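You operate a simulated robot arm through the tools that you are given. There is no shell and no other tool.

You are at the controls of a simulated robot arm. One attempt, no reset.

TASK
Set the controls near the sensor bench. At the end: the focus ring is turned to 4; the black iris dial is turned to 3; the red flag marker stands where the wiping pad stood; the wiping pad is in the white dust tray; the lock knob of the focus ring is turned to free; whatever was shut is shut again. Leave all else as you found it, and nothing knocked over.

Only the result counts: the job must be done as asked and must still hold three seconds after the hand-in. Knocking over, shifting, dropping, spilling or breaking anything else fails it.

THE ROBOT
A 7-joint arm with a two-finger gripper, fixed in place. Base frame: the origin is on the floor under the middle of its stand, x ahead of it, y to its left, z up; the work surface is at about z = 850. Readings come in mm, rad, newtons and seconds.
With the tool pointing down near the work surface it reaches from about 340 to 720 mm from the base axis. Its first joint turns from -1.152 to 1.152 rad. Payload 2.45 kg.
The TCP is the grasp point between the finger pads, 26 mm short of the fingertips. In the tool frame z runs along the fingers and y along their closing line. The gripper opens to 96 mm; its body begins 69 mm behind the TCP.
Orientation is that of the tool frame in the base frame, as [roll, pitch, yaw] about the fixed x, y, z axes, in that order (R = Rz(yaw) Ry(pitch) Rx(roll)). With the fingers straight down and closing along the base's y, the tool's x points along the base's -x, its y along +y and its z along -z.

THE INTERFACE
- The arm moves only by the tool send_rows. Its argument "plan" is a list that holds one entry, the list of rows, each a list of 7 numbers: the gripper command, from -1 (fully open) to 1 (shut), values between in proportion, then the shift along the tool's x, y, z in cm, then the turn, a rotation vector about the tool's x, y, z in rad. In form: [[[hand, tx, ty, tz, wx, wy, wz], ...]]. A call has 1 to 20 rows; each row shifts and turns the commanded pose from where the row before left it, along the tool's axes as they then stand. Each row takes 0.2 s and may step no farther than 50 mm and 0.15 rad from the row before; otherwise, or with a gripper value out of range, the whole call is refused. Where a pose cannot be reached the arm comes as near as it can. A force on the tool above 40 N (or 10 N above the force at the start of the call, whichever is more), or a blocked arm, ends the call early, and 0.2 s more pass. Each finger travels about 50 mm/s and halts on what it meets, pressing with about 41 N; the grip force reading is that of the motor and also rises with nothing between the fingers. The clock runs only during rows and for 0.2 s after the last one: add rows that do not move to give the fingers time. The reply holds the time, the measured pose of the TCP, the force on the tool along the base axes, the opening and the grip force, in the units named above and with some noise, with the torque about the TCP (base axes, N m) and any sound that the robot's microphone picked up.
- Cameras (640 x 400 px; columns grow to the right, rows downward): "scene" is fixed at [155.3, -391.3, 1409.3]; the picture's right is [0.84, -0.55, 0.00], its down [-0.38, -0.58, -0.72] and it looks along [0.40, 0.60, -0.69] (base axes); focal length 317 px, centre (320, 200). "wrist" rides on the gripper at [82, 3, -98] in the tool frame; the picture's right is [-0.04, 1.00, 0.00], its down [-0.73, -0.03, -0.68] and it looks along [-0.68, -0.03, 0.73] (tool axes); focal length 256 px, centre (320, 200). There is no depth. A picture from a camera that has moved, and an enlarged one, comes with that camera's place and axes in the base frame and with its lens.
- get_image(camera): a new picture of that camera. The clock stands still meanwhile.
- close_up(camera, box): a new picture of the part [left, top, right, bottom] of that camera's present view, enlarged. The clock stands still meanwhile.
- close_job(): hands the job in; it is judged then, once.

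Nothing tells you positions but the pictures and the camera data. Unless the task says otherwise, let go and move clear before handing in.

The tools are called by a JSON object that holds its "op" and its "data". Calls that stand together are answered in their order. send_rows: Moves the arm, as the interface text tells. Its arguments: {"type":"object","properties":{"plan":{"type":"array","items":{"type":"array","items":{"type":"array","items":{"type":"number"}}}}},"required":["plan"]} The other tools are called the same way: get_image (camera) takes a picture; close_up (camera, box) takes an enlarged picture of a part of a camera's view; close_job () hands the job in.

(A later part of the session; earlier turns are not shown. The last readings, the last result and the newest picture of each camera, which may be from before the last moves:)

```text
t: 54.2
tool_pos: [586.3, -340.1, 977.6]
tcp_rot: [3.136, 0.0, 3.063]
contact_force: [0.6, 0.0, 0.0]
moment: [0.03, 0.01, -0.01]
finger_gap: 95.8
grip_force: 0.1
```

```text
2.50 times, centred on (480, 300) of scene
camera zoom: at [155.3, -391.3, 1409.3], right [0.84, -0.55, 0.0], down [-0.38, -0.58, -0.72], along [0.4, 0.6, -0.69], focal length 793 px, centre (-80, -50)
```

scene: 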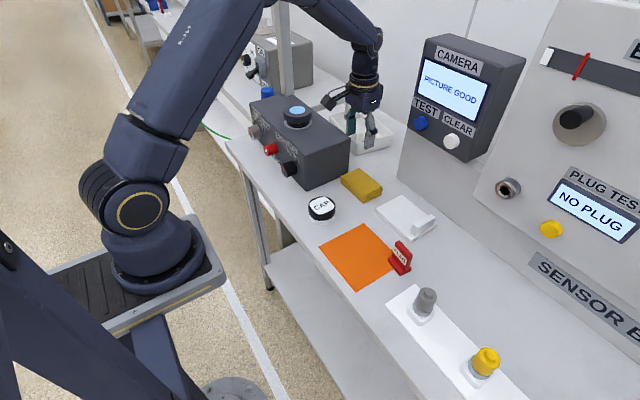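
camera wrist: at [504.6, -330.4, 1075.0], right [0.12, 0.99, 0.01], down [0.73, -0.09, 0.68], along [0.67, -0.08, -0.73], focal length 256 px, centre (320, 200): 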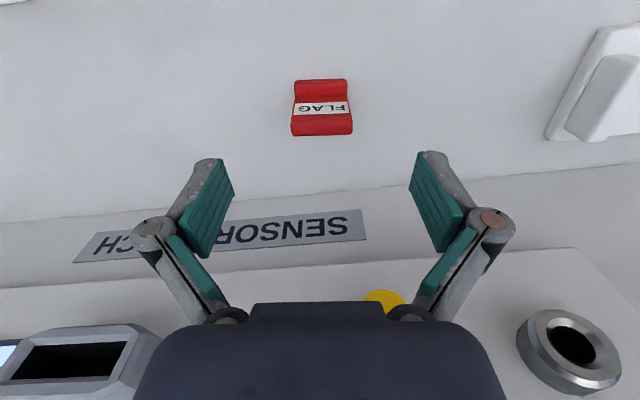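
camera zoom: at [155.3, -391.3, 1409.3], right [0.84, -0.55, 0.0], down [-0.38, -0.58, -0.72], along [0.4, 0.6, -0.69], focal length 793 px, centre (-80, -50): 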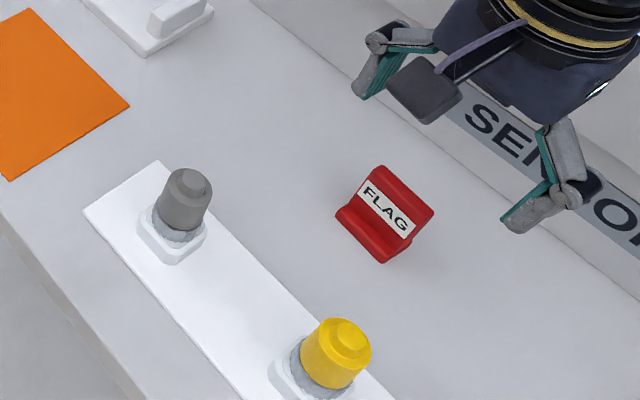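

The flag now stands upright where the pad was. Next the knobs: I'll retreat from the panel and travel to in front of the dark box.

{"op": "send_rows", "data": {"plan": [[[-1, 0, 0, 0, 0, 0, -0.078], [-1, 4.6, 0, -0.6, 0, 0, 0], [-1, 4.6, 0, -0.6, 0, 0, 0], [-1, 4.6, 0, -0.6, 0, 0, 0], [-1, 0.25, 4.4, 0, 0, 0, 0], [-1, 0.25, 4.4, 0, 0, 0, 0], [-1, 0.25, 4.4, 0, 0, 0, 0], [-1, 0.25, 4.4, 0, 0, 0, 0], [-1, 0.25, 4.4, 0, 0, 0, 0], [-1, 0.25, 4.4, 0, 0, 0, 0], [-1, 0.25, 4.4, 0, 0, 0, 0], [-1, 0.25, 4.4, 0, 0, 0, 0], [-1, 0.25, 4.4, 0, 0, 0, 0], [-1, 0.25, 4.4, 0, 0, 0, 0], [-1, 0.25, 4.4, 0, 0, 0, 0], [-1, 0, 0, 0, 0, 0, 0]]]}}

{"op": "get_image", "data": {"camera": "wrist"}}

{"op": "get_image", "data": {"camera": "scene"}}

```text
t: 57.6
tool_pos: [424.9, 145.0, 998.0]
tcp_rot: [3.136, 0.0, 3.138]
contact_force: [0.3, 0.1, -0.4]
moment: [-0.02, -0.01, -0.01]
finger_gap: 96.2
grip_force: 0.2
```

```text
taken
camera wrist: at [342.3, 148.2, 1095.2], right [0.04, 1.0, 0.01], down [0.73, -0.04, 0.68], along [0.68, -0.03, -0.73], focal length 256 px, centre (320, 200)
```

wrist: 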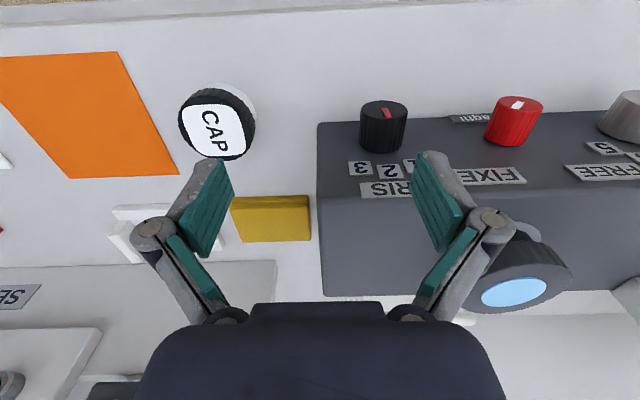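

```text
taken
```

scene: 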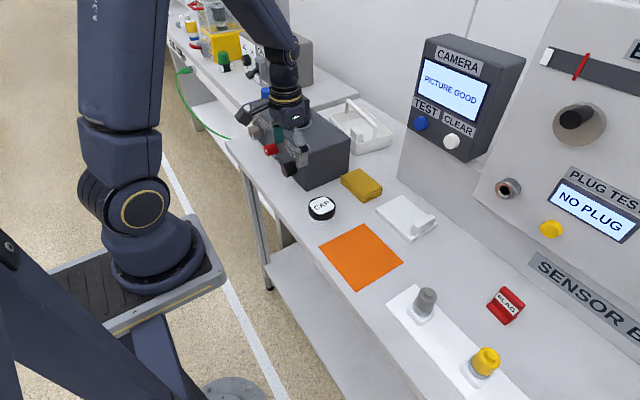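

{"op": "send_rows", "data": {"plan": [[[-1, 1.5, 2.6, 0, 0, 0, 0], [-1, 1.5, 2.6, 0, 0, 0, 0], [-1, 0, 0, 0, 0, -0.13, 0], [-1, 0, 0, 0, 0, -0.13, 0], [-1, 0, 0, 0, 0, -0.13, 0], [-1, 0, 0, 0, 0, -0.13, 0], [-1, 0, 0, 0, 0, -0.13, 0], [-1, 0, 0, 0, 0, -0.13, 0], [-1, 0, 0, 0, 0, 0, 0]]]}}

{"op": "get_image", "data": {"camera": "wrist"}}

{"op": "get_image", "data": {"camera": "scene"}}

```text
t: 59.6
tool_pos: [393.0, 197.0, 996.3]
tcp_rot: [3.135, 0.78, 3.135]
contact_force: [-0.7, 0.2, 0.0]
moment: [-0.01, 0.02, 0.01]
finger_gap: 96.0
grip_force: 0.0
```

```text
taken
camera wrist: at [264.2, 201.0, 1009.1], right [0.03, 1.0, 0.03], down [0.04, -0.03, 1.0], along [1.0, -0.03, -0.04], focal length 256 px, centre (320, 200)
```

wrist: 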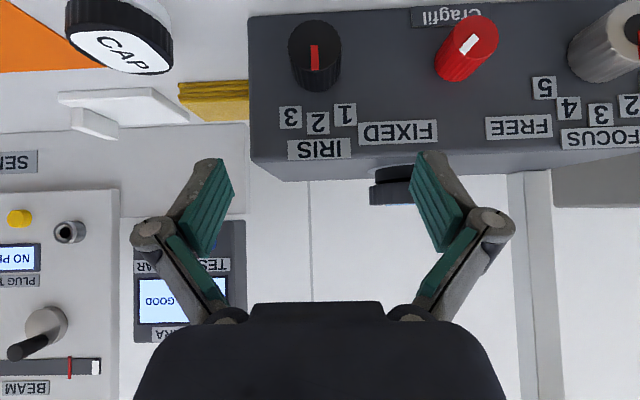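

```text
taken
```

scene: 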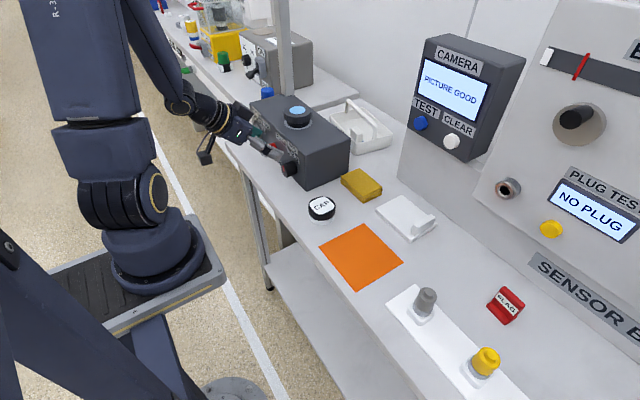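

Excellent: a 45° tilt is reachable and gives a frontal, upside-down view of the panel. Let me zoom in to measure the knob positions and pointer angles.

{"op": "close_up", "data": {"camera": "wrist", "box": [260, 0, 420, 170]}}

{"op": "close_up", "data": {"camera": "wrist", "box": [350, 0, 560, 160]}}

{"op": "close_up", "data": {"camera": "wrist", "box": [500, 0, 640, 160]}}

```text
2.35 times, centred on (340, 85) of wrist
camera zoom: at [264.2, 201.0, 1009.1], right [0.03, 1.0, 0.03], down [0.04, -0.03, 1.0], along [1.0, -0.03, -0.04], focal length 602 px, centre (273, 471)
```

zoom: 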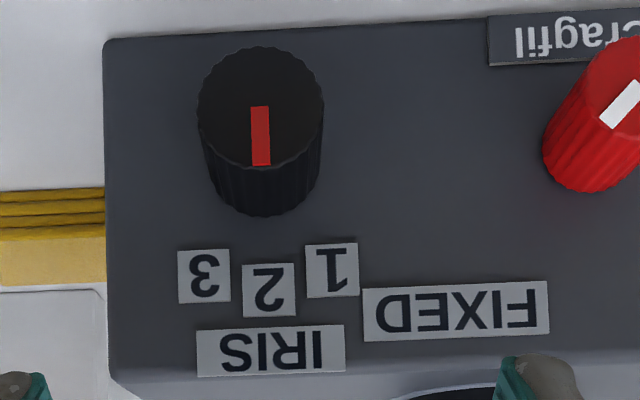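

```text
2.50 times, centred on (455, 80) of wrist
camera zoom: at [264.2, 201.0, 1009.1], right [0.03, 1.0, 0.03], down [0.04, -0.03, 1.0], along [1.0, -0.03, -0.04], focal length 640 px, centre (-18, 500)
```

zoom: 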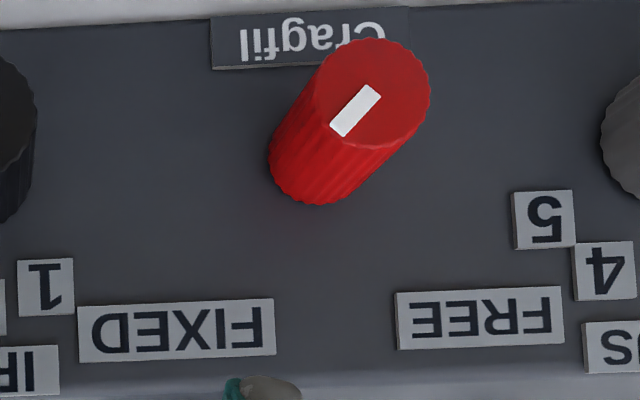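

```text
2.50 times, centred on (570, 80) of wrist
camera zoom: at [264.2, 201.0, 1009.1], right [0.03, 1.0, 0.03], down [0.04, -0.03, 1.0], along [1.0, -0.03, -0.04], focal length 640 px, centre (-305, 500)
```

zoom: 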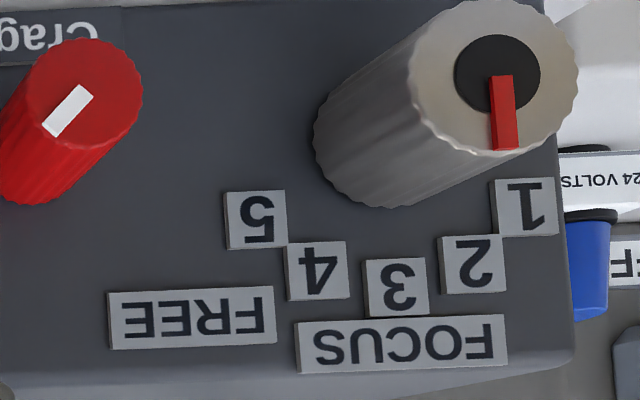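

The frontal view gives good measurements. The iris knob is centred at y≈195, z≈898 and points at 2; the lock is at y≈302 and points to FIXED; the focus knob is at y≈406 and appears to be at 3. The focus and iris scale marks are 30° apart. I'll lower in front of the iris knob first.

{"op": "send_rows", "data": {"plan": [[[-1, 2.11, -0.08, 2.13, 0, 0, 0], [-1, 2.11, -0.08, 2.13, 0, 0, 0], [-1, 2.11, -0.07, 2.13, 0, 0, 0], [-1, 0, 0, 0, 0, 0, 0]]]}}

{"op": "get_image", "data": {"camera": "wrist"}}

{"op": "close_up", "data": {"camera": "scene", "box": [180, 70, 340, 200]}}

```text
t: 60.6
tool_pos: [391.9, 195.1, 904.6]
tcp_rot: [3.134, 0.779, 3.132]
contact_force: [0.4, 0.5, -0.3]
moment: [0.01, 0.0, 0.0]
finger_gap: 96.0
grip_force: 0.0
```

```text
taken
camera wrist: at [263.8, 199.7, 917.2], right [0.03, 1.0, 0.03], down [0.04, -0.04, 1.0], along [1.0, -0.03, -0.04], focal length 256 px, centre (320, 200)
```

wrist: 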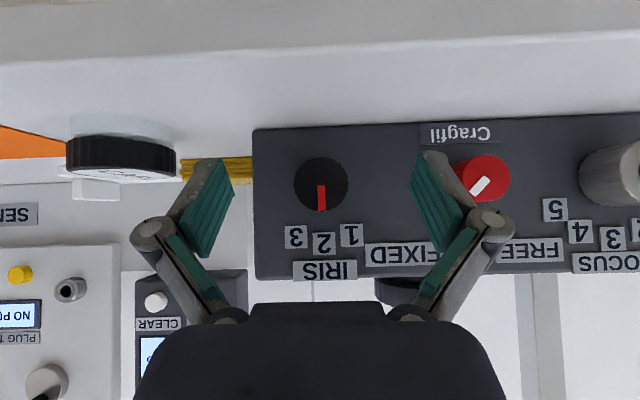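

```text
3.08 times, centred on (260, 135) of scene
camera zoom: at [155.3, -391.3, 1409.3], right [0.84, -0.55, 0.0], down [-0.38, -0.58, -0.72], along [0.4, 0.6, -0.69], focal length 976 px, centre (505, 400)
```

zoom: 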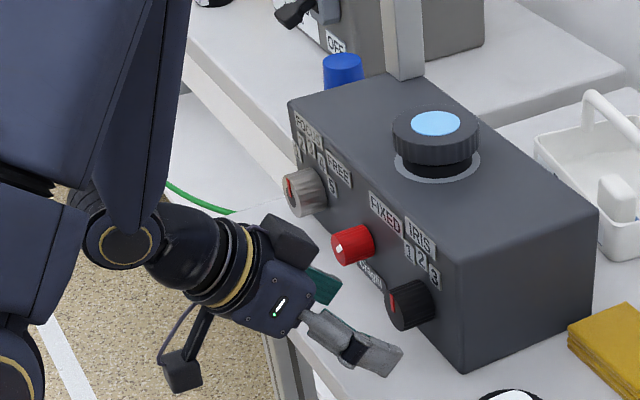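

{"op": "close_up", "data": {"camera": "wrist", "box": [270, 130, 390, 290]}}

{"op": "close_up", "data": {"camera": "wrist", "box": [440, 110, 640, 290]}}

```text
2.50 times, centred on (330, 210) of wrist
camera zoom: at [263.8, 199.7, 917.2], right [0.03, 1.0, 0.03], down [0.04, -0.04, 1.0], along [1.0, -0.03, -0.04], focal length 640 px, centre (295, 175)
```

zoom: 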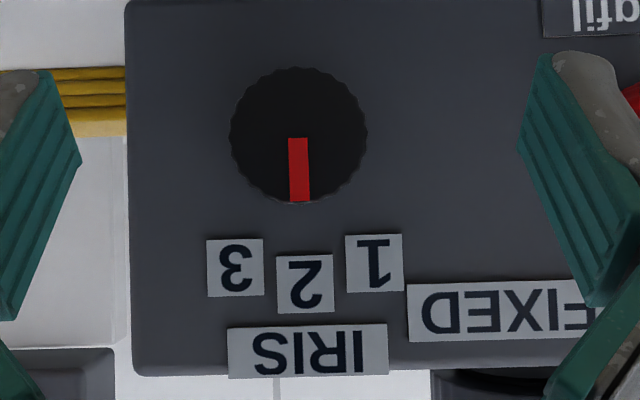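

```text
2.22 times, centred on (540, 200) of wrist
camera zoom: at [263.8, 199.7, 917.2], right [0.03, 1.0, 0.03], down [0.04, -0.04, 1.0], along [1.0, -0.03, -0.04], focal length 569 px, centre (-169, 200)
```

zoom: 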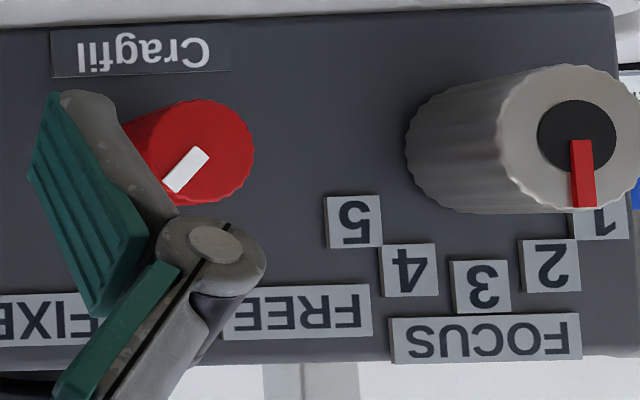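

I have good alignment on the iris knob. I'll advance so the fingertips straddle it just short of the box face, then close.

{"op": "send_rows", "data": {"plan": [[[-1, -0.9, -0.015, 0.8, 0, 0, 0], [-1, -0.9, -0.015, 0.8, 0, 0, 0], [-1, -0.9, -0.01, 0.79, 0, 0, 0], [-1, 0, 0, 0, 0, 0, 0], [0, 0, 0, 0, 0, 0, 0], [0, 0, 0, 0, 0, 0, 0], [0, 0, 0, 0, 0, 0, 0]]]}}

{"op": "get_image", "data": {"camera": "wrist"}}

{"op": "close_up", "data": {"camera": "scene", "box": [220, 100, 340, 200]}}

```text
t: 62.2
tool_pos: [429.1, 194.5, 908.7]
tcp_rot: [3.136, 0.78, 3.135]
contact_force: [0.7, -0.6, 0.0]
moment: [0.01, -0.03, -0.01]
finger_gap: 48.1
grip_force: 0.1
```

```text
taken
camera wrist: at [300.5, 199.1, 921.5], right [0.03, 1.0, 0.03], down [0.04, -0.04, 1.0], along [1.0, -0.03, -0.04], focal length 256 px, centre (320, 200)
```

wrist: 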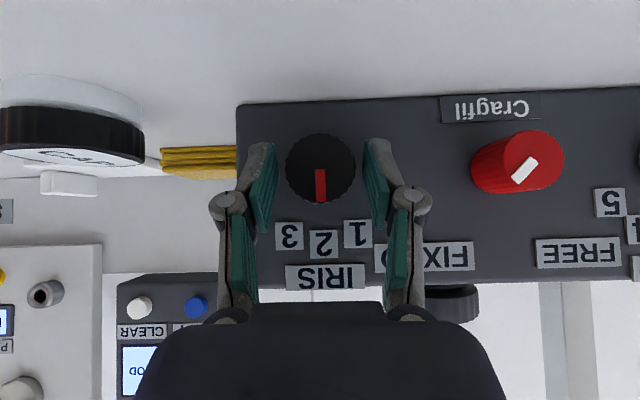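

```text
4.00 times, centred on (280, 150) of scene
camera zoom: at [155.3, -391.3, 1409.3], right [0.84, -0.55, 0.0], down [-0.38, -0.58, -0.72], along [0.4, 0.6, -0.69], focal length 1269 px, centre (480, 400)
```

zoom: 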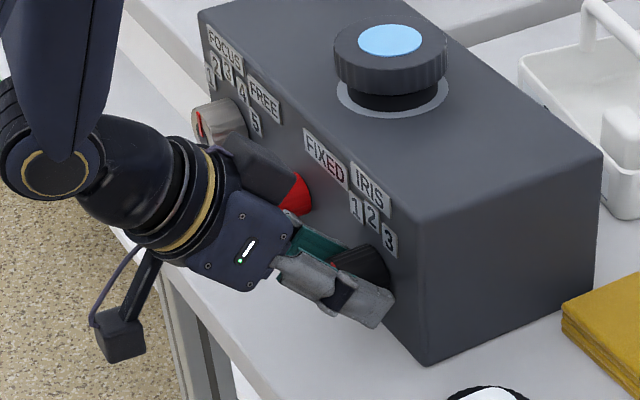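

The knob is centred between the fingers. I'll close on it, then turn 30° clockwise as seen from the robot, toward 3.

{"op": "send_rows", "data": {"plan": [[[1, 0, 0, 0, 0, 0, 0], [1, 0, 0, 0, 0, 0, 0], [1, 0, 0, 0, 0, 0, 0], [1, 0, -0.1, 0, -0.0746, 0, 0.0738], [1, 0, -0.1, 0, -0.0746, 0, 0.0738], [1, 0, -0.1, 0, -0.0746, 0, 0.0738], [1, 0, -0.1, 0, -0.0746, 0, 0.0738], [1, 0, -0.1, 0, -0.0746, 0, 0.0738], [1, 0, 0, 0, 0, 0, 0], [1, 0, 0, 0, 0, 0, 0]]]}}

{"op": "get_image", "data": {"camera": "wrist"}}

{"op": "close_up", "data": {"camera": "scene", "box": [220, 100, 340, 200]}}

```text
t: 64.0
tool_pos: [433.5, 194.5, 901.5]
tcp_rot: [2.496, 0.656, 2.698]
contact_force: [-8.5, -8.6, 11.2]
moment: [0.01, -0.14, 0.16]
finger_gap: 34.7
grip_force: 44.8
out of reach, approached as far as the arm can: row 7, 8
stopped in row 9: the force on the tool passed its limit at 45 N (the readings are from after the stop); the commanded pose is now the measured one
```

```text
taken
camera wrist: at [305.3, 192.7, 915.8], right [0.04, 0.86, 0.5], down [0.05, -0.5, 0.86], along [1.0, -0.01, -0.06], focal length 256 px, centre (320, 200)
```

wrist: 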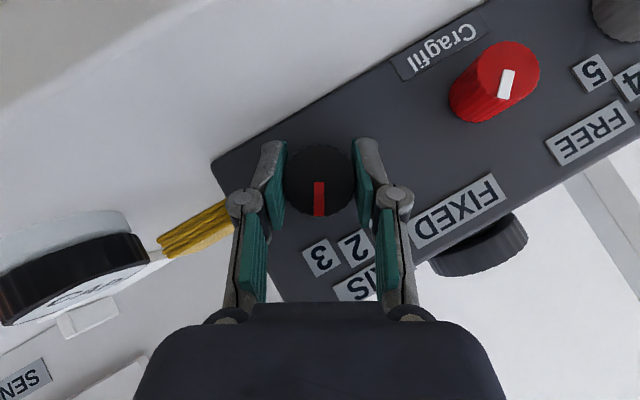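

```text
4.00 times, centred on (280, 150) of scene
camera zoom: at [155.0, -391.6, 1409.3], right [0.84, -0.55, 0.0], down [-0.38, -0.58, -0.72], along [0.4, 0.6, -0.69], focal length 1269 px, centre (480, 400)
```

zoom: 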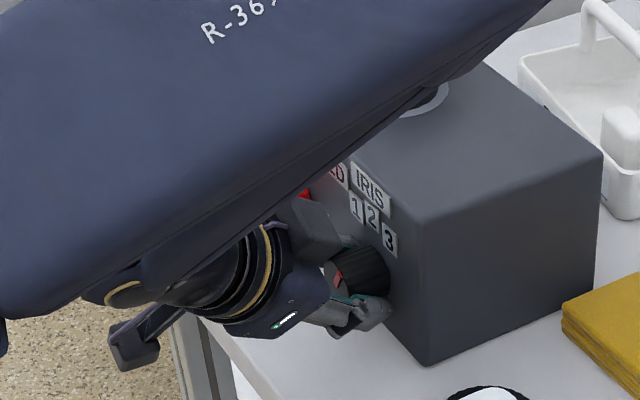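

The knob turned with the hand and its red mark now points at 3. I'll open the fingers, back off slightly, and rotate the hand back around the knob.

{"op": "send_rows", "data": {"plan": [[[0.0, 0, 0, 0, 0, 0, 0], [-0.25, 0, 0, 0, 0, 0, 0], [-0.25, 0, 0, 0, 0, 0, 0], [-0.25, 0.4, 0, -0.4, 0, 0, 0], [-0.25, 0, 0, 0, 0, 0, 0]]]}}

{"op": "get_image", "data": {"camera": "wrist"}}

```text
t: 65.2
tool_pos: [434.5, 194.3, 902.1]
tcp_rot: [2.496, 0.654, 2.699]
contact_force: [0.1, 0.0, 0.5]
moment: [0.03, 0.02, 0.03]
finger_gap: 60.1
grip_force: 0.0
out of reach, approached as far as the arm can: row 4
```

```text
taken
camera wrist: at [306.0, 193.3, 915.5], right [0.04, 0.86, 0.5], down [0.05, -0.5, 0.86], along [1.0, -0.01, -0.07], focal length 256 px, centre (320, 200)
```

wrist: 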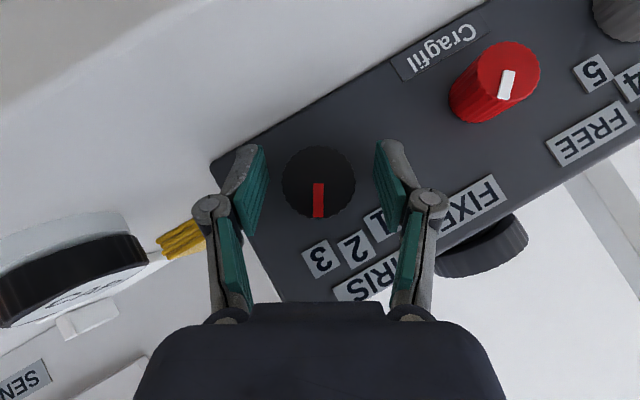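

The mark points at 3 and the fingers are clear. I'll rotate the hand back to upright while easing back.

{"op": "send_rows", "data": {"plan": [[[-0.25, 0.05, 0.03, -0.05, 0.0746, 0, -0.0738], [-0.25, 0.09, 0.03, -0.09, 0.0746, 0, -0.0738], [-0.25, 0.09, 0.03, -0.09, 0.0746, 0, -0.0738], [-0.25, 0.09, 0.03, -0.09, 0.0746, 0, -0.0738], [-0.25, 0.09, 0.03, -0.09, 0.0746, 0, -0.0738], [-0.25, 0, 0, 0, 0, 0, 0]]]}}

{"op": "get_image", "data": {"camera": "wrist"}}

{"op": "get_image", "data": {"camera": "scene"}}

```text
t: 66.6
tool_pos: [427.6, 196.9, 901.7]
tcp_rot: [-3.104, 0.77, -3.123]
contact_force: [0.1, -0.1, 0.3]
moment: [0.0, -0.01, -0.02]
finger_gap: 59.7
grip_force: 0.1
```

```text
taken
camera wrist: at [300.1, 202.0, 915.7], right [0.04, 1.0, 0.0], down [0.06, 0.0, 1.0], along [1.0, -0.04, -0.06], focal length 256 px, centre (320, 200)
```

wrist: 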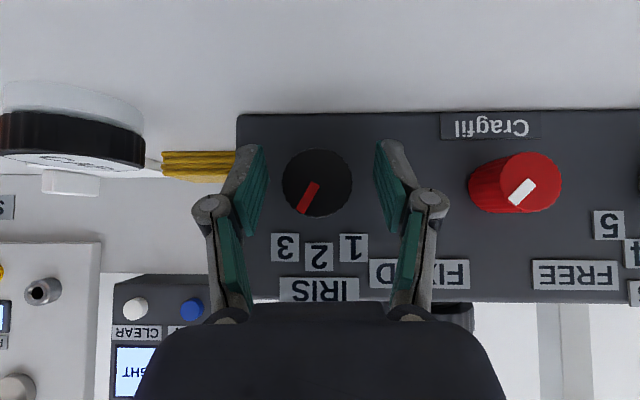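

```text
taken
```

scene: 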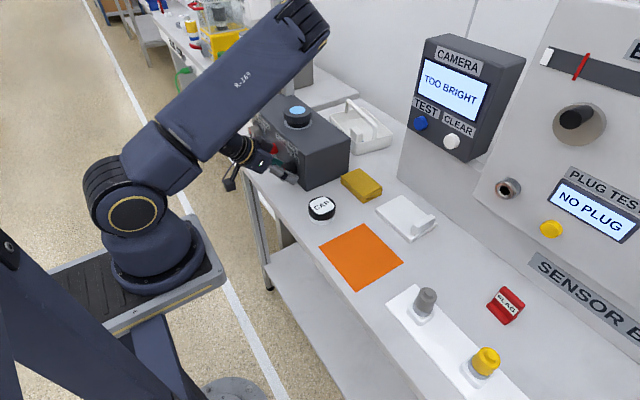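

The display now reads "TOO BRIGHT", so the iris change registered. Let me check the iris pointer angle closely.

{"op": "close_up", "data": {"camera": "wrist", "box": [250, 130, 390, 310]}}

{"op": "close_up", "data": {"camera": "wrist", "box": [430, 110, 640, 310]}}

```text
2.22 times, centred on (320, 220) of wrist
camera zoom: at [300.1, 202.0, 915.7], right [0.04, 1.0, 0.0], down [0.06, 0.0, 1.0], along [1.0, -0.04, -0.06], focal length 569 px, centre (320, 156)
```

zoom: 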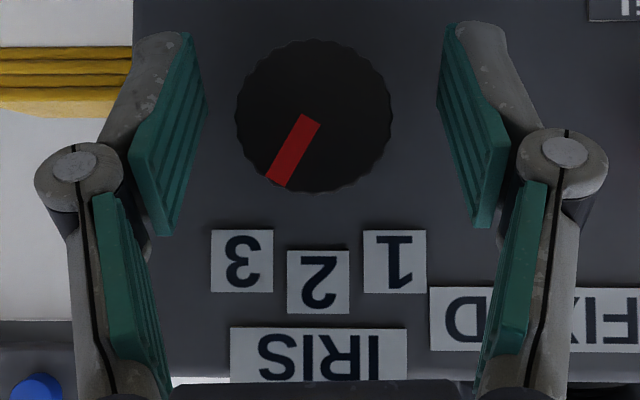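

```text
2.00 times, centred on (535, 210) of wrist
camera zoom: at [300.1, 202.0, 915.7], right [0.04, 1.0, 0.0], down [0.06, 0.0, 1.0], along [1.0, -0.04, -0.06], focal length 512 px, centre (-110, 180)
```

zoom: 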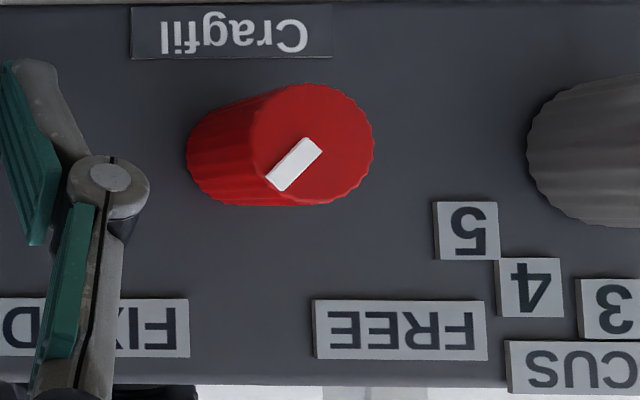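

Iris points at 3 (about 29°). Now I'll retreat, straighten up, and shift over to the red lock knob.

{"op": "send_rows", "data": {"plan": [[[-0.25, 1.3, 0, -1.3, 0, 0, 0], [-0.25, 1.3, 0, -1.3, -0.0243, 0, 0.0128], [-0.25, -0.2, 3.5, -0.2, 0, 0, 0], [-0.25, -0.2, 3.5, -0.2, 0, 0, 0], [-0.25, 0, 3.46, 0, 0, 0, 0], [-0.25, 0, 0, 0, 0, 0, 0]]]}}

{"op": "get_image", "data": {"camera": "wrist"}}

{"op": "get_image", "data": {"camera": "scene"}}

```text
t: 68.0
tool_pos: [391.1, 302.6, 908.7]
tcp_rot: [3.141, 0.768, -3.14]
contact_force: [0.4, 0.1, -1.0]
moment: [0.0, 0.03, 0.04]
finger_gap: 59.8
grip_force: 0.0
```

```text
taken
camera wrist: at [263.4, 307.8, 921.6], right [0.03, 1.0, 0.03], down [0.06, -0.03, 1.0], along [1.0, -0.03, -0.06], focal length 256 px, centre (320, 200)
```

wrist: 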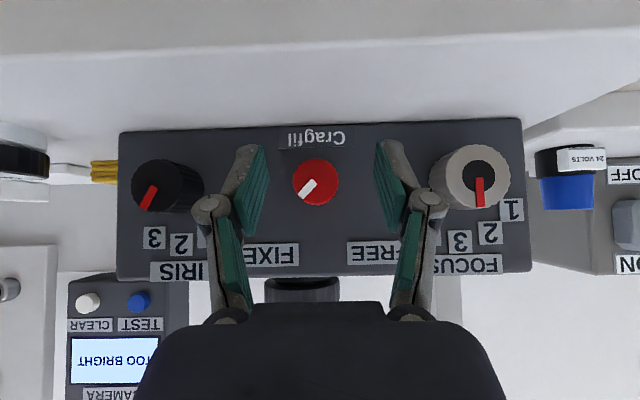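

```text
taken
```

scene: 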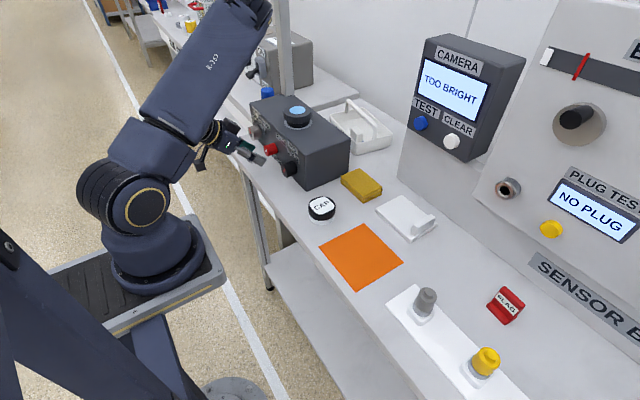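

{"op": "close_up", "data": {"camera": "wrist", "box": [230, 120, 400, 290]}}

{"op": "close_up", "data": {"camera": "wrist", "box": [400, 120, 540, 290]}}

```text
2.35 times, centred on (315, 205) of wrist
camera zoom: at [263.4, 307.8, 921.6], right [0.03, 1.0, 0.03], down [0.06, -0.03, 1.0], along [1.0, -0.03, -0.06], focal length 602 px, centre (332, 188)
```

zoom: 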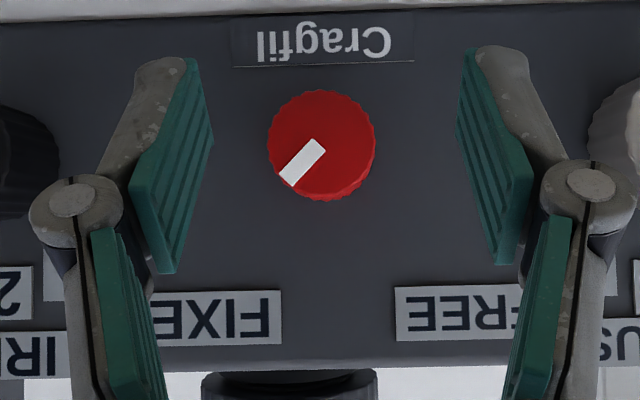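

```text
2.35 times, centred on (470, 205) of wrist
camera zoom: at [263.4, 307.8, 921.6], right [0.03, 1.0, 0.03], down [0.06, -0.03, 1.0], along [1.0, -0.03, -0.06], focal length 602 px, centre (-33, 188)
```

zoom: 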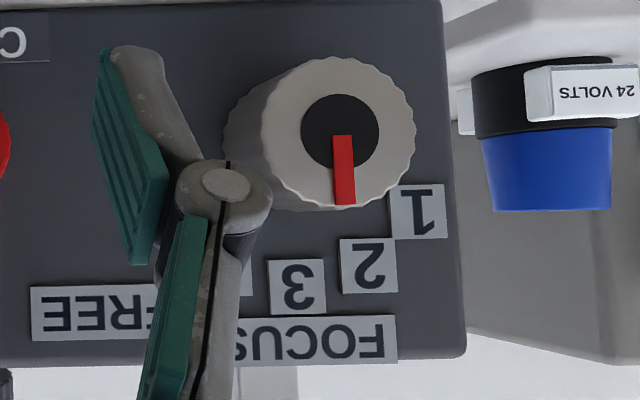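

Lock knob: mark at 45° toward FIXED, centre y≈299.5, z≈899.5. I'll straddle it with the fingers open, pre-rotate the hand toward FIXED, then grip there so I have range to turn toward FREE.

{"op": "send_rows", "data": {"plan": [[[-0.25, -0.82, -0.1, 0.83, 0, 0, 0], [-0.25, -0.82, -0.1, 0.83, 0, 0, 0], [-0.25, -0.82, -0.1, 0.83, 0, 0, 0], [-0.25, 0, 0, 0, 0, 0, 0], [-0.25, 0, -0.09, 0, -0.0755, 0, 0.073], [-0.25, 0, -0.09, 0, -0.0755, 0, 0.073], [-0.25, 0, -0.09, 0, -0.0755, 0, 0.073], [-0.25, 0, -0.09, 0, -0.0755, 0, 0.073], [-0.25, 0, 0, 0, 0, 0, 0]]]}}

{"op": "get_image", "data": {"camera": "wrist"}}

{"op": "get_image", "data": {"camera": "scene"}}

```text
t: 70.0
tool_pos: [424.2, 296.4, 907.0]
tcp_rot: [2.586, 0.686, 2.768]
contact_force: [-0.4, -0.5, -0.7]
moment: [0.02, 0.02, -0.03]
finger_gap: 60.1
grip_force: 0.1
```

```text
taken
camera wrist: at [297.7, 293.2, 921.0], right [0.03, 0.9, 0.43], down [0.06, -0.43, 0.9], along [1.0, 0.0, -0.06], focal length 256 px, centre (320, 200)
```

wrist: 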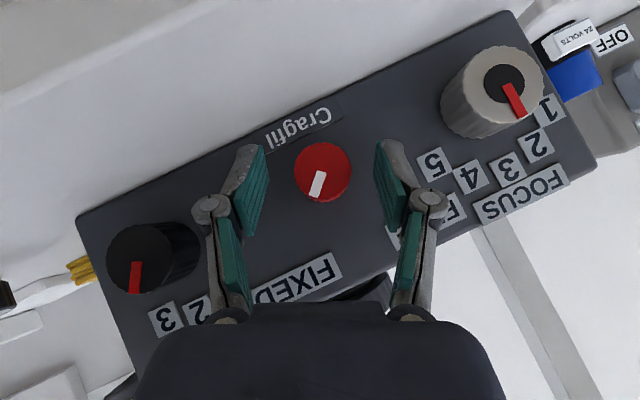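

```text
taken
```

scene: 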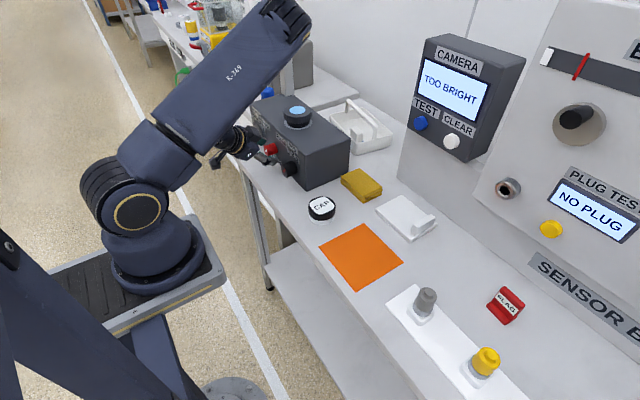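

{"op": "send_rows", "data": {"plan": [[[-0.25, 0, -0.09, 0, -0.0755, 0, 0.073], [-0.25, 0, -0.09, 0, -0.0755, 0, 0.073], [-0.25, 0, 0, 0, 0, 0, 0]]]}}

{"op": "get_image", "data": {"camera": "wrist"}}

```text
t: 70.8
tool_pos: [424.3, 293.7, 906.6]
tcp_rot: [2.349, 0.595, 2.624]
contact_force: [0.1, 0.7, 0.6]
moment: [-0.01, -0.03, -0.01]
finger_gap: 60.3
grip_force: 0.2
```

```text
taken
camera wrist: at [297.5, 288.7, 919.2], right [0.03, 0.79, 0.61], down [0.06, -0.61, 0.79], along [1.0, 0.01, -0.06], focal length 256 px, centre (320, 200)
```

wrist: 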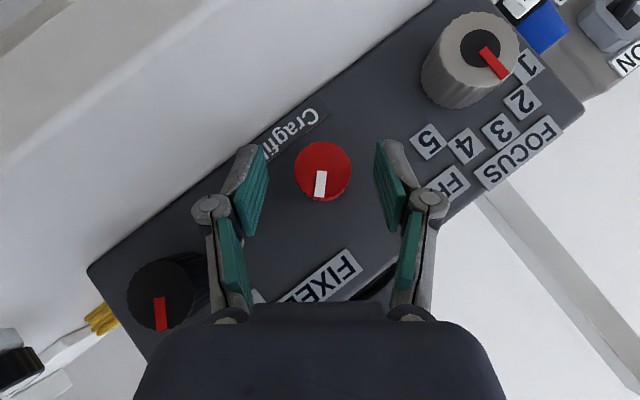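

Gripper is turned about 38°, and the mark lines up with it. I'll close and turn back toward FREE, in two stages.

{"op": "send_rows", "data": {"plan": [[[1, 0, 0, 0, 0, 0, 0], [1, 0, 0, 0, 0, 0, 0], [1, 0, 0, 0, 0, 0, 0], [1, 0, 0, 0, 0, 0, 0], [1, 0, 0.087, 0, 0.0755, 0, -0.073], [1, 0, 0.087, 0, 0.0755, 0, -0.073], [1, 0, 0.087, 0, 0.0755, 0, -0.073], [1, 0, 0.087, 0, 0.0755, 0, -0.073], [1, 0, 0.087, 0, 0.0755, 0, -0.073], [1, 0, 0.087, 0, 0.0755, 0, -0.073], [1, 0, 0, 0, 0, 0, 0]]]}}

{"op": "get_image", "data": {"camera": "wrist"}}

```text
t: 73.2
tool_pos: [425.7, 300.9, 908.4]
tcp_rot: [3.142, 0.768, -3.137]
contact_force: [-5.1, 11.6, 9.8]
moment: [0.1, -1.22, 0.43]
finger_gap: 29.3
grip_force: 45.3
```

```text
taken
camera wrist: at [297.2, 303.5, 921.6], right [0.02, 1.0, 0.03], down [0.06, -0.03, 1.0], along [1.0, -0.02, -0.06], focal length 256 px, centre (320, 200)
```

wrist: 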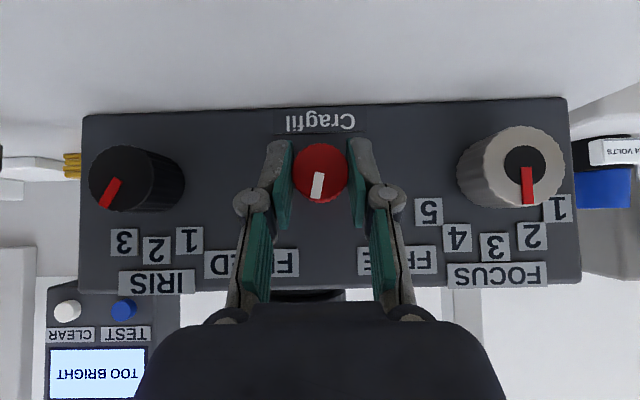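

The lock is halfway and tracking the hand. Continuing toward FREE.

{"op": "send_rows", "data": {"plan": [[[1, 0, 0.087, 0, 0.0755, 0, -0.073], [1, 0, 0.087, 0, 0.0755, 0, -0.073], [1, 0, 0.087, 0, 0.0755, 0, -0.073], [1, 0, 0.087, 0, 0.0755, 0, -0.073], [1, 0, 0.087, 0, 0.0755, 0, -0.073], [1, 0, 0.087, 0, 0.0755, 0, -0.073], [1, 0, 0, 0, 0, 0, 0]]]}}

{"op": "get_image", "data": {"camera": "wrist"}}

{"op": "get_image", "data": {"camera": "scene"}}

```text
t: 74.8
tool_pos: [425.6, 305.3, 906.1]
tcp_rot: [-2.35, 0.594, -2.623]
contact_force: [-10.4, 15.0, 8.3]
moment: [0.1, 0.09, 0.07]
finger_gap: 28.7
grip_force: 45.5
```

```text
taken
camera wrist: at [297.2, 316.1, 915.9], right [0.03, 0.82, -0.57], down [0.06, 0.56, 0.82], along [1.0, -0.05, -0.03], focal length 256 px, centre (320, 200)
```

wrist: 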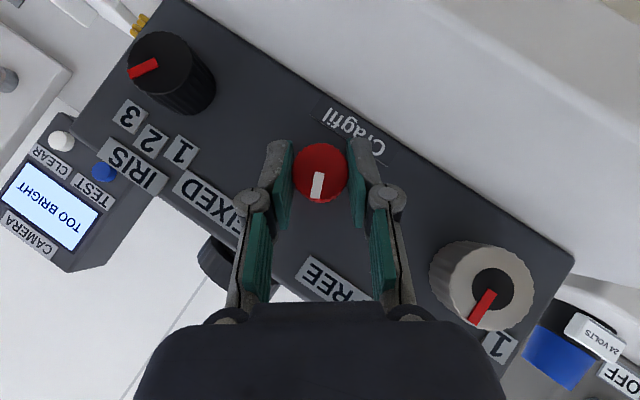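

```text
taken
```

scene: 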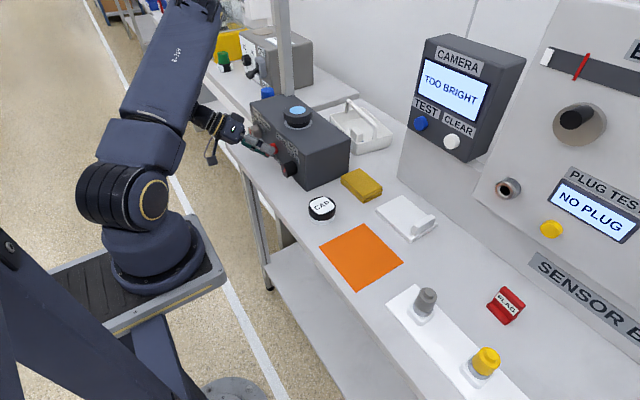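

{"op": "send_rows", "data": {"plan": [[[1, 0, 0.087, 0, 0.0755, 0, -0.073], [1, 0, 0.087, 0, 0.0755, 0, -0.073], [1, 0, 0, 0, 0, 0, 0]]]}}

{"op": "get_image", "data": {"camera": "wrist"}}

```text
t: 75.6
tool_pos: [426.2, 305.6, 906.2]
tcp_rot: [-2.144, 0.478, -2.514]
contact_force: [-18.4, 15.7, 12.7]
moment: [-0.02, -0.01, -0.05]
finger_gap: 28.9
grip_force: 44.8
```

```text
taken
camera wrist: at [297.3, 319.2, 912.2], right [0.03, 0.69, -0.73], down [0.06, 0.72, 0.69], along [1.0, -0.06, -0.02], focal length 256 px, centre (320, 200)
```

wrist: 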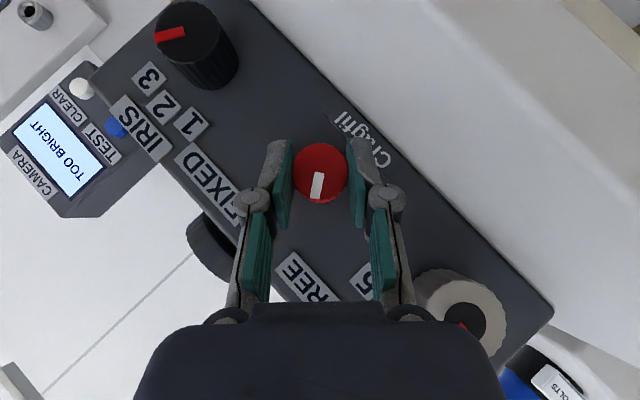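

{"op": "close_up", "data": {"camera": "wrist", "box": [240, 120, 400, 320]}}

```text
2.00 times, centred on (320, 220) of wrist
camera zoom: at [297.3, 319.2, 912.2], right [0.03, 0.69, -0.73], down [0.06, 0.72, 0.69], along [1.0, -0.06, -0.02], focal length 512 px, centre (320, 160)
```

zoom: 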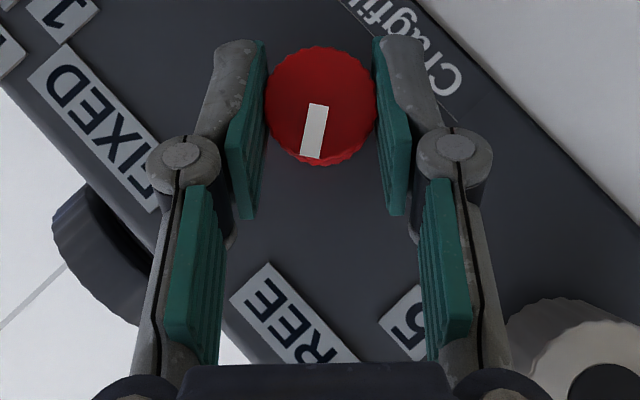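

The mark is at about 37° toward FREE, while FIXED had been about 45° on the other side. I'll turn roughly 9° further.

{"op": "send_rows", "data": {"plan": [[[1, 0, 0.075, 0, 0.0611, 0, -0.0591], [1, 0, 0.075, 0, 0.0611, 0, -0.0591], [1, 0, 0, 0, 0, 0, 0]]]}}

{"op": "close_up", "data": {"camera": "wrist", "box": [240, 120, 400, 320]}}

```text
t: 76.4
tool_pos: [426.7, 306.1, 905.0]
tcp_rot: [-1.995, 0.376, -2.453]
contact_force: [-18.2, 14.9, 15.4]
moment: [-0.06, -0.19, -0.12]
finger_gap: 28.8
grip_force: 44.9
```

```text
2.00 times, centred on (320, 220) of wrist
camera zoom: at [297.4, 321.2, 908.5], right [0.03, 0.55, -0.83], down [0.06, 0.83, 0.55], along [1.0, -0.06, -0.01], focal length 512 px, centre (320, 160)
```

zoom: 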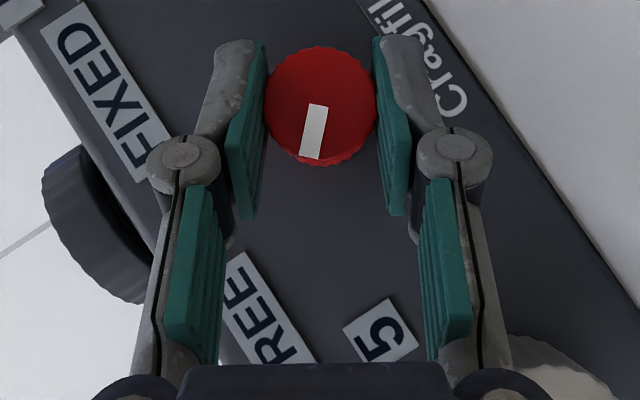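

The mark is now at about 47° on the FREE side. I'll open and verify it stays.

{"op": "send_rows", "data": {"plan": [[[0.1, 0, 0, 0, 0, 0, 0], [-0.25, 0, 0, 0, 0, 0, 0], [-0.25, 0, 0, 0, 0, 0, 0], [-0.25, 0, 0, 0, 0, 0, 0]]]}}

{"op": "close_up", "data": {"camera": "wrist", "box": [240, 120, 400, 320]}}

```text
t: 77.4
tool_pos: [426.0, 307.3, 903.7]
tcp_rot: [-1.996, 0.376, -2.454]
contact_force: [-0.5, -0.7, 0.5]
moment: [-0.02, 0.0, -0.01]
finger_gap: 60.1
grip_force: 0.0
```

```text
2.00 times, centred on (320, 220) of wrist
camera zoom: at [298.0, 320.7, 908.1], right [0.03, 0.55, -0.83], down [0.06, 0.83, 0.56], along [1.0, -0.06, -0.01], focal length 512 px, centre (320, 160)
```

zoom: 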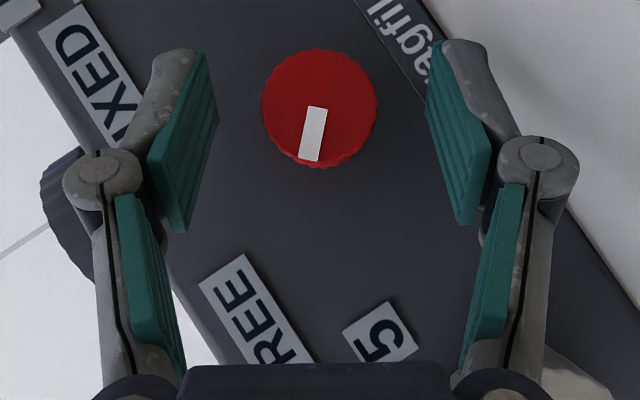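

The lock holds at FREE. I'll rotate the hand back upright around the knob and retreat.

{"op": "send_rows", "data": {"plan": [[[-0.25, 0, -0.087, 0, -0.0755, 0, 0.073], [-0.25, 0, -0.087, 0, -0.0755, 0, 0.073], [-0.25, 0, -0.087, 0, -0.0755, 0, 0.073], [-0.25, 0, -0.087, 0, -0.0755, 0, 0.073], [-0.25, 0, -0.087, 0, -0.0755, 0, 0.073], [-0.25, 0, -0.087, 0, -0.0755, 0, 0.073], [-0.25, 0, -0.087, 0, -0.0755, 0, 0.073], [-0.25, 0, -0.087, 0, -0.0755, 0, 0.073], [-0.25, 0, -0.087, 0, -0.0755, 0, 0.073], [-0.25, 0, -0.03, 0, -0.03, 0, 0.029], [-0.25, 0, 0, 0, 0, 0, 0], [-0.25, 1.3, 0, -1.25, 0, 0, 0], [-0.25, 1.3, 0, -1.25, 0, 0, 0], [-0.25, 0, 0, 0, 0, 0, 0]]]}}

{"op": "get_image", "data": {"camera": "wrist"}}

{"op": "get_image", "data": {"camera": "scene"}}

```text
t: 80.4
tool_pos: [390.1, 299.3, 909.2]
tcp_rot: [-3.108, 0.766, -3.118]
contact_force: [0.1, 0.6, 1.1]
moment: [0.01, -0.03, 0.05]
finger_gap: 60.1
grip_force: 0.0
```

```text
taken
camera wrist: at [262.3, 303.7, 922.5], right [0.03, 1.0, 0.0], down [0.06, -0.01, 1.0], along [1.0, -0.03, -0.06], focal length 256 px, centre (320, 200)
```

wrist: 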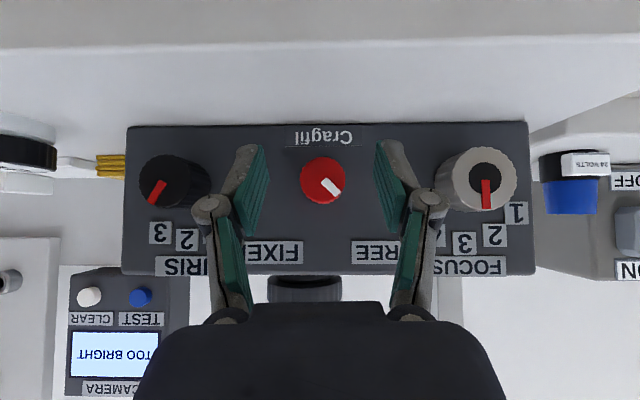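

```text
taken
```

scene: 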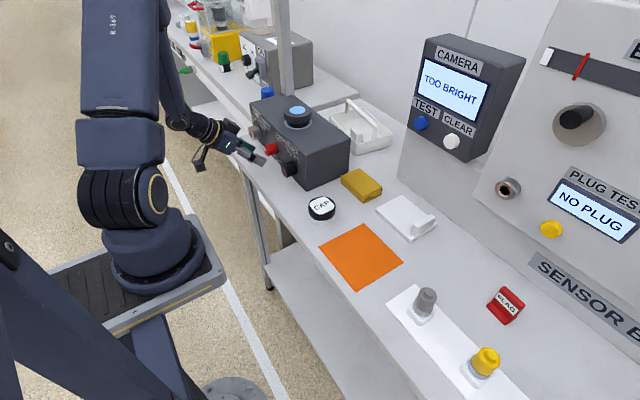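

Lock now reads FREE. I'll move over to the focus knob, straighten the hand, and measure.

{"op": "send_rows", "data": {"plan": [[[-0.25, 0, 3.5, 0, -0.0172, 0, 0.017], [-0.4, 0, 3.5, 0, 0, 0, 0], [-0.56, 0, 3.5, 0, 0, 0, 0], [-0.56, 0, 0, 0, 0, 0, 0], [-0.56, 0, 0, 0, 0, 0, 0]]]}}

{"op": "get_image", "data": {"camera": "wrist"}}

{"op": "close_up", "data": {"camera": "wrist", "box": [230, 110, 410, 290]}}

```text
t: 81.6
tool_pos: [388.8, 403.1, 907.8]
tcp_rot: [3.141, 0.766, -3.141]
contact_force: [0.2, 0.2, -0.7]
moment: [-0.01, 0.04, 0.04]
finger_gap: 75.3
grip_force: 0.1
```

```text
taken
camera wrist: at [261.6, 408.7, 921.6], right [0.03, 1.0, 0.03], down [0.06, -0.03, 1.0], along [1.0, -0.03, -0.06], focal length 256 px, centre (320, 200)
```

wrist: 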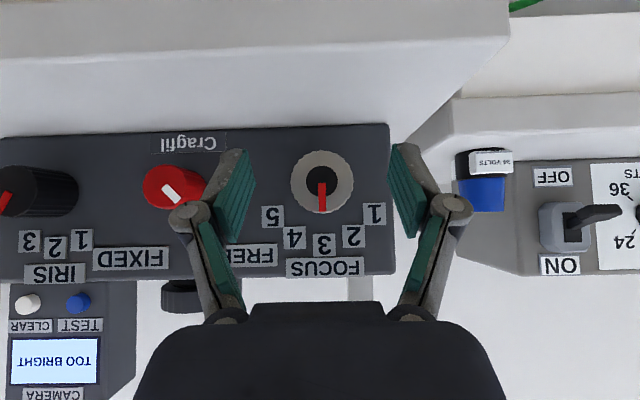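

```text
2.22 times, centred on (320, 200) of wrist
camera zoom: at [261.6, 408.7, 921.6], right [0.03, 1.0, 0.03], down [0.06, -0.03, 1.0], along [1.0, -0.03, -0.06], focal length 569 px, centre (320, 200)
```

zoom: 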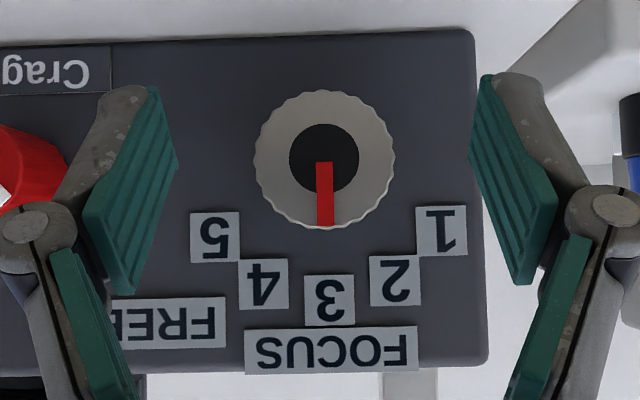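

The focus knob is at y≈403, z≈900 and points at 3. I'll approach, grip it, and turn 30° toward 4.

{"op": "send_rows", "data": {"plan": [[[-0.56, -0.9, 0, 0.843, 0, 0, 0], [-0.56, -0.9, 0, 0.843, 0, 0, 0], [-0.56, -0.9, 0, 0.843, 0, 0, 0], [-0.56, 0, 0, 0, 0, 0, 0], [1, 0, 0, 0, 0, 0, 0], [1, 0, 0, 0, 0, 0, 0], [1, 0, 0, 0, 0, 0, 0], [1, 0, 0, 0, 0, 0, 0]]]}}

{"op": "get_image", "data": {"camera": "wrist"}}

```text
t: 83.4
tool_pos: [426.9, 405.8, 908.1]
tcp_rot: [-3.141, 0.766, -3.141]
contact_force: [0.2, -0.4, -0.2]
moment: [-0.02, 0.09, -0.03]
finger_gap: 41.7
grip_force: 45.4
```

```text
taken
camera wrist: at [298.9, 409.0, 922.1], right [0.03, 1.0, 0.03], down [0.06, -0.03, 1.0], along [1.0, -0.03, -0.06], focal length 256 px, centre (320, 200)
```

wrist: 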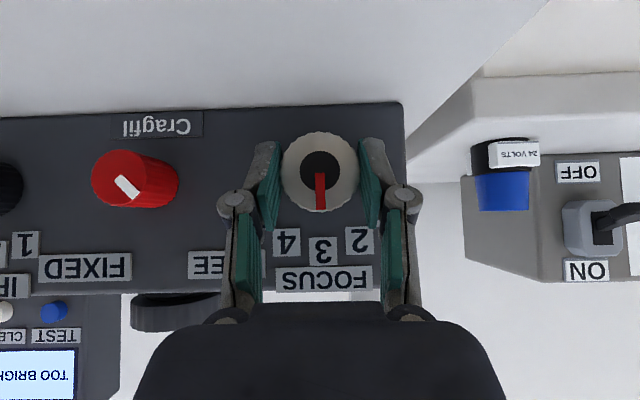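

Gripped at 41.7 mm. Now turning 30° toward 4.

{"op": "send_rows", "data": {"plan": [[[1, 0, -0.085, 0, -0.0757, 0, 0.0728], [1, 0, -0.085, 0, -0.0757, 0, 0.0728], [1, 0, -0.085, 0, -0.0757, 0, 0.0728], [1, 0, -0.085, 0, -0.0757, 0, 0.0728], [1, 0, -0.085, 0, -0.0757, 0, 0.0728], [1, 0, 0, 0, 0, 0, 0]]]}}

{"op": "get_image", "data": {"camera": "wrist"}}

{"op": "close_up", "data": {"camera": "wrist", "box": [230, 110, 410, 290]}}

```text
t: 84.8
tool_pos: [426.8, 400.7, 907.1]
tcp_rot: [2.459, 0.644, 2.692]
contact_force: [6.4, 6.2, 0.8]
moment: [0.07, -0.11, 0.52]
finger_gap: 41.4
grip_force: 45.2
```

```text
taken
camera wrist: at [298.9, 396.6, 921.2], right [0.03, 0.85, 0.53], down [0.06, -0.53, 0.85], along [1.0, 0.01, -0.06], focal length 256 px, centre (320, 200)
```

wrist: 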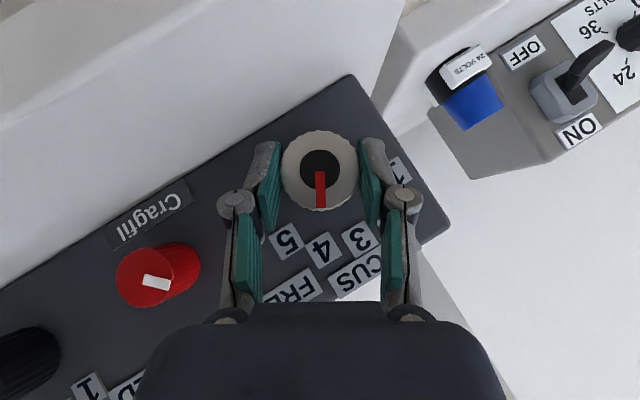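

```text
2.22 times, centred on (320, 200) of wrist
camera zoom: at [298.9, 396.6, 921.2], right [0.03, 0.85, 0.53], down [0.06, -0.53, 0.85], along [1.0, 0.01, -0.06], focal length 569 px, centre (320, 200)
```

zoom: 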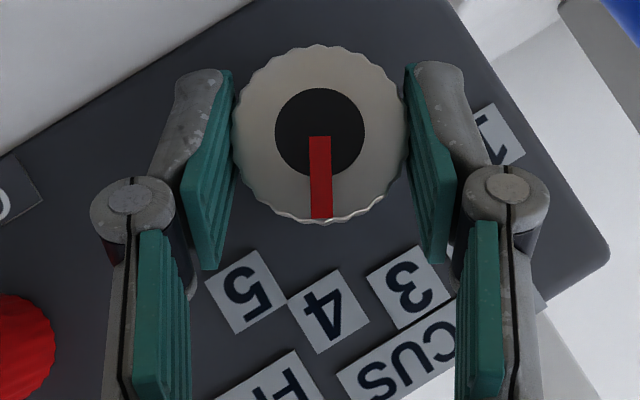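

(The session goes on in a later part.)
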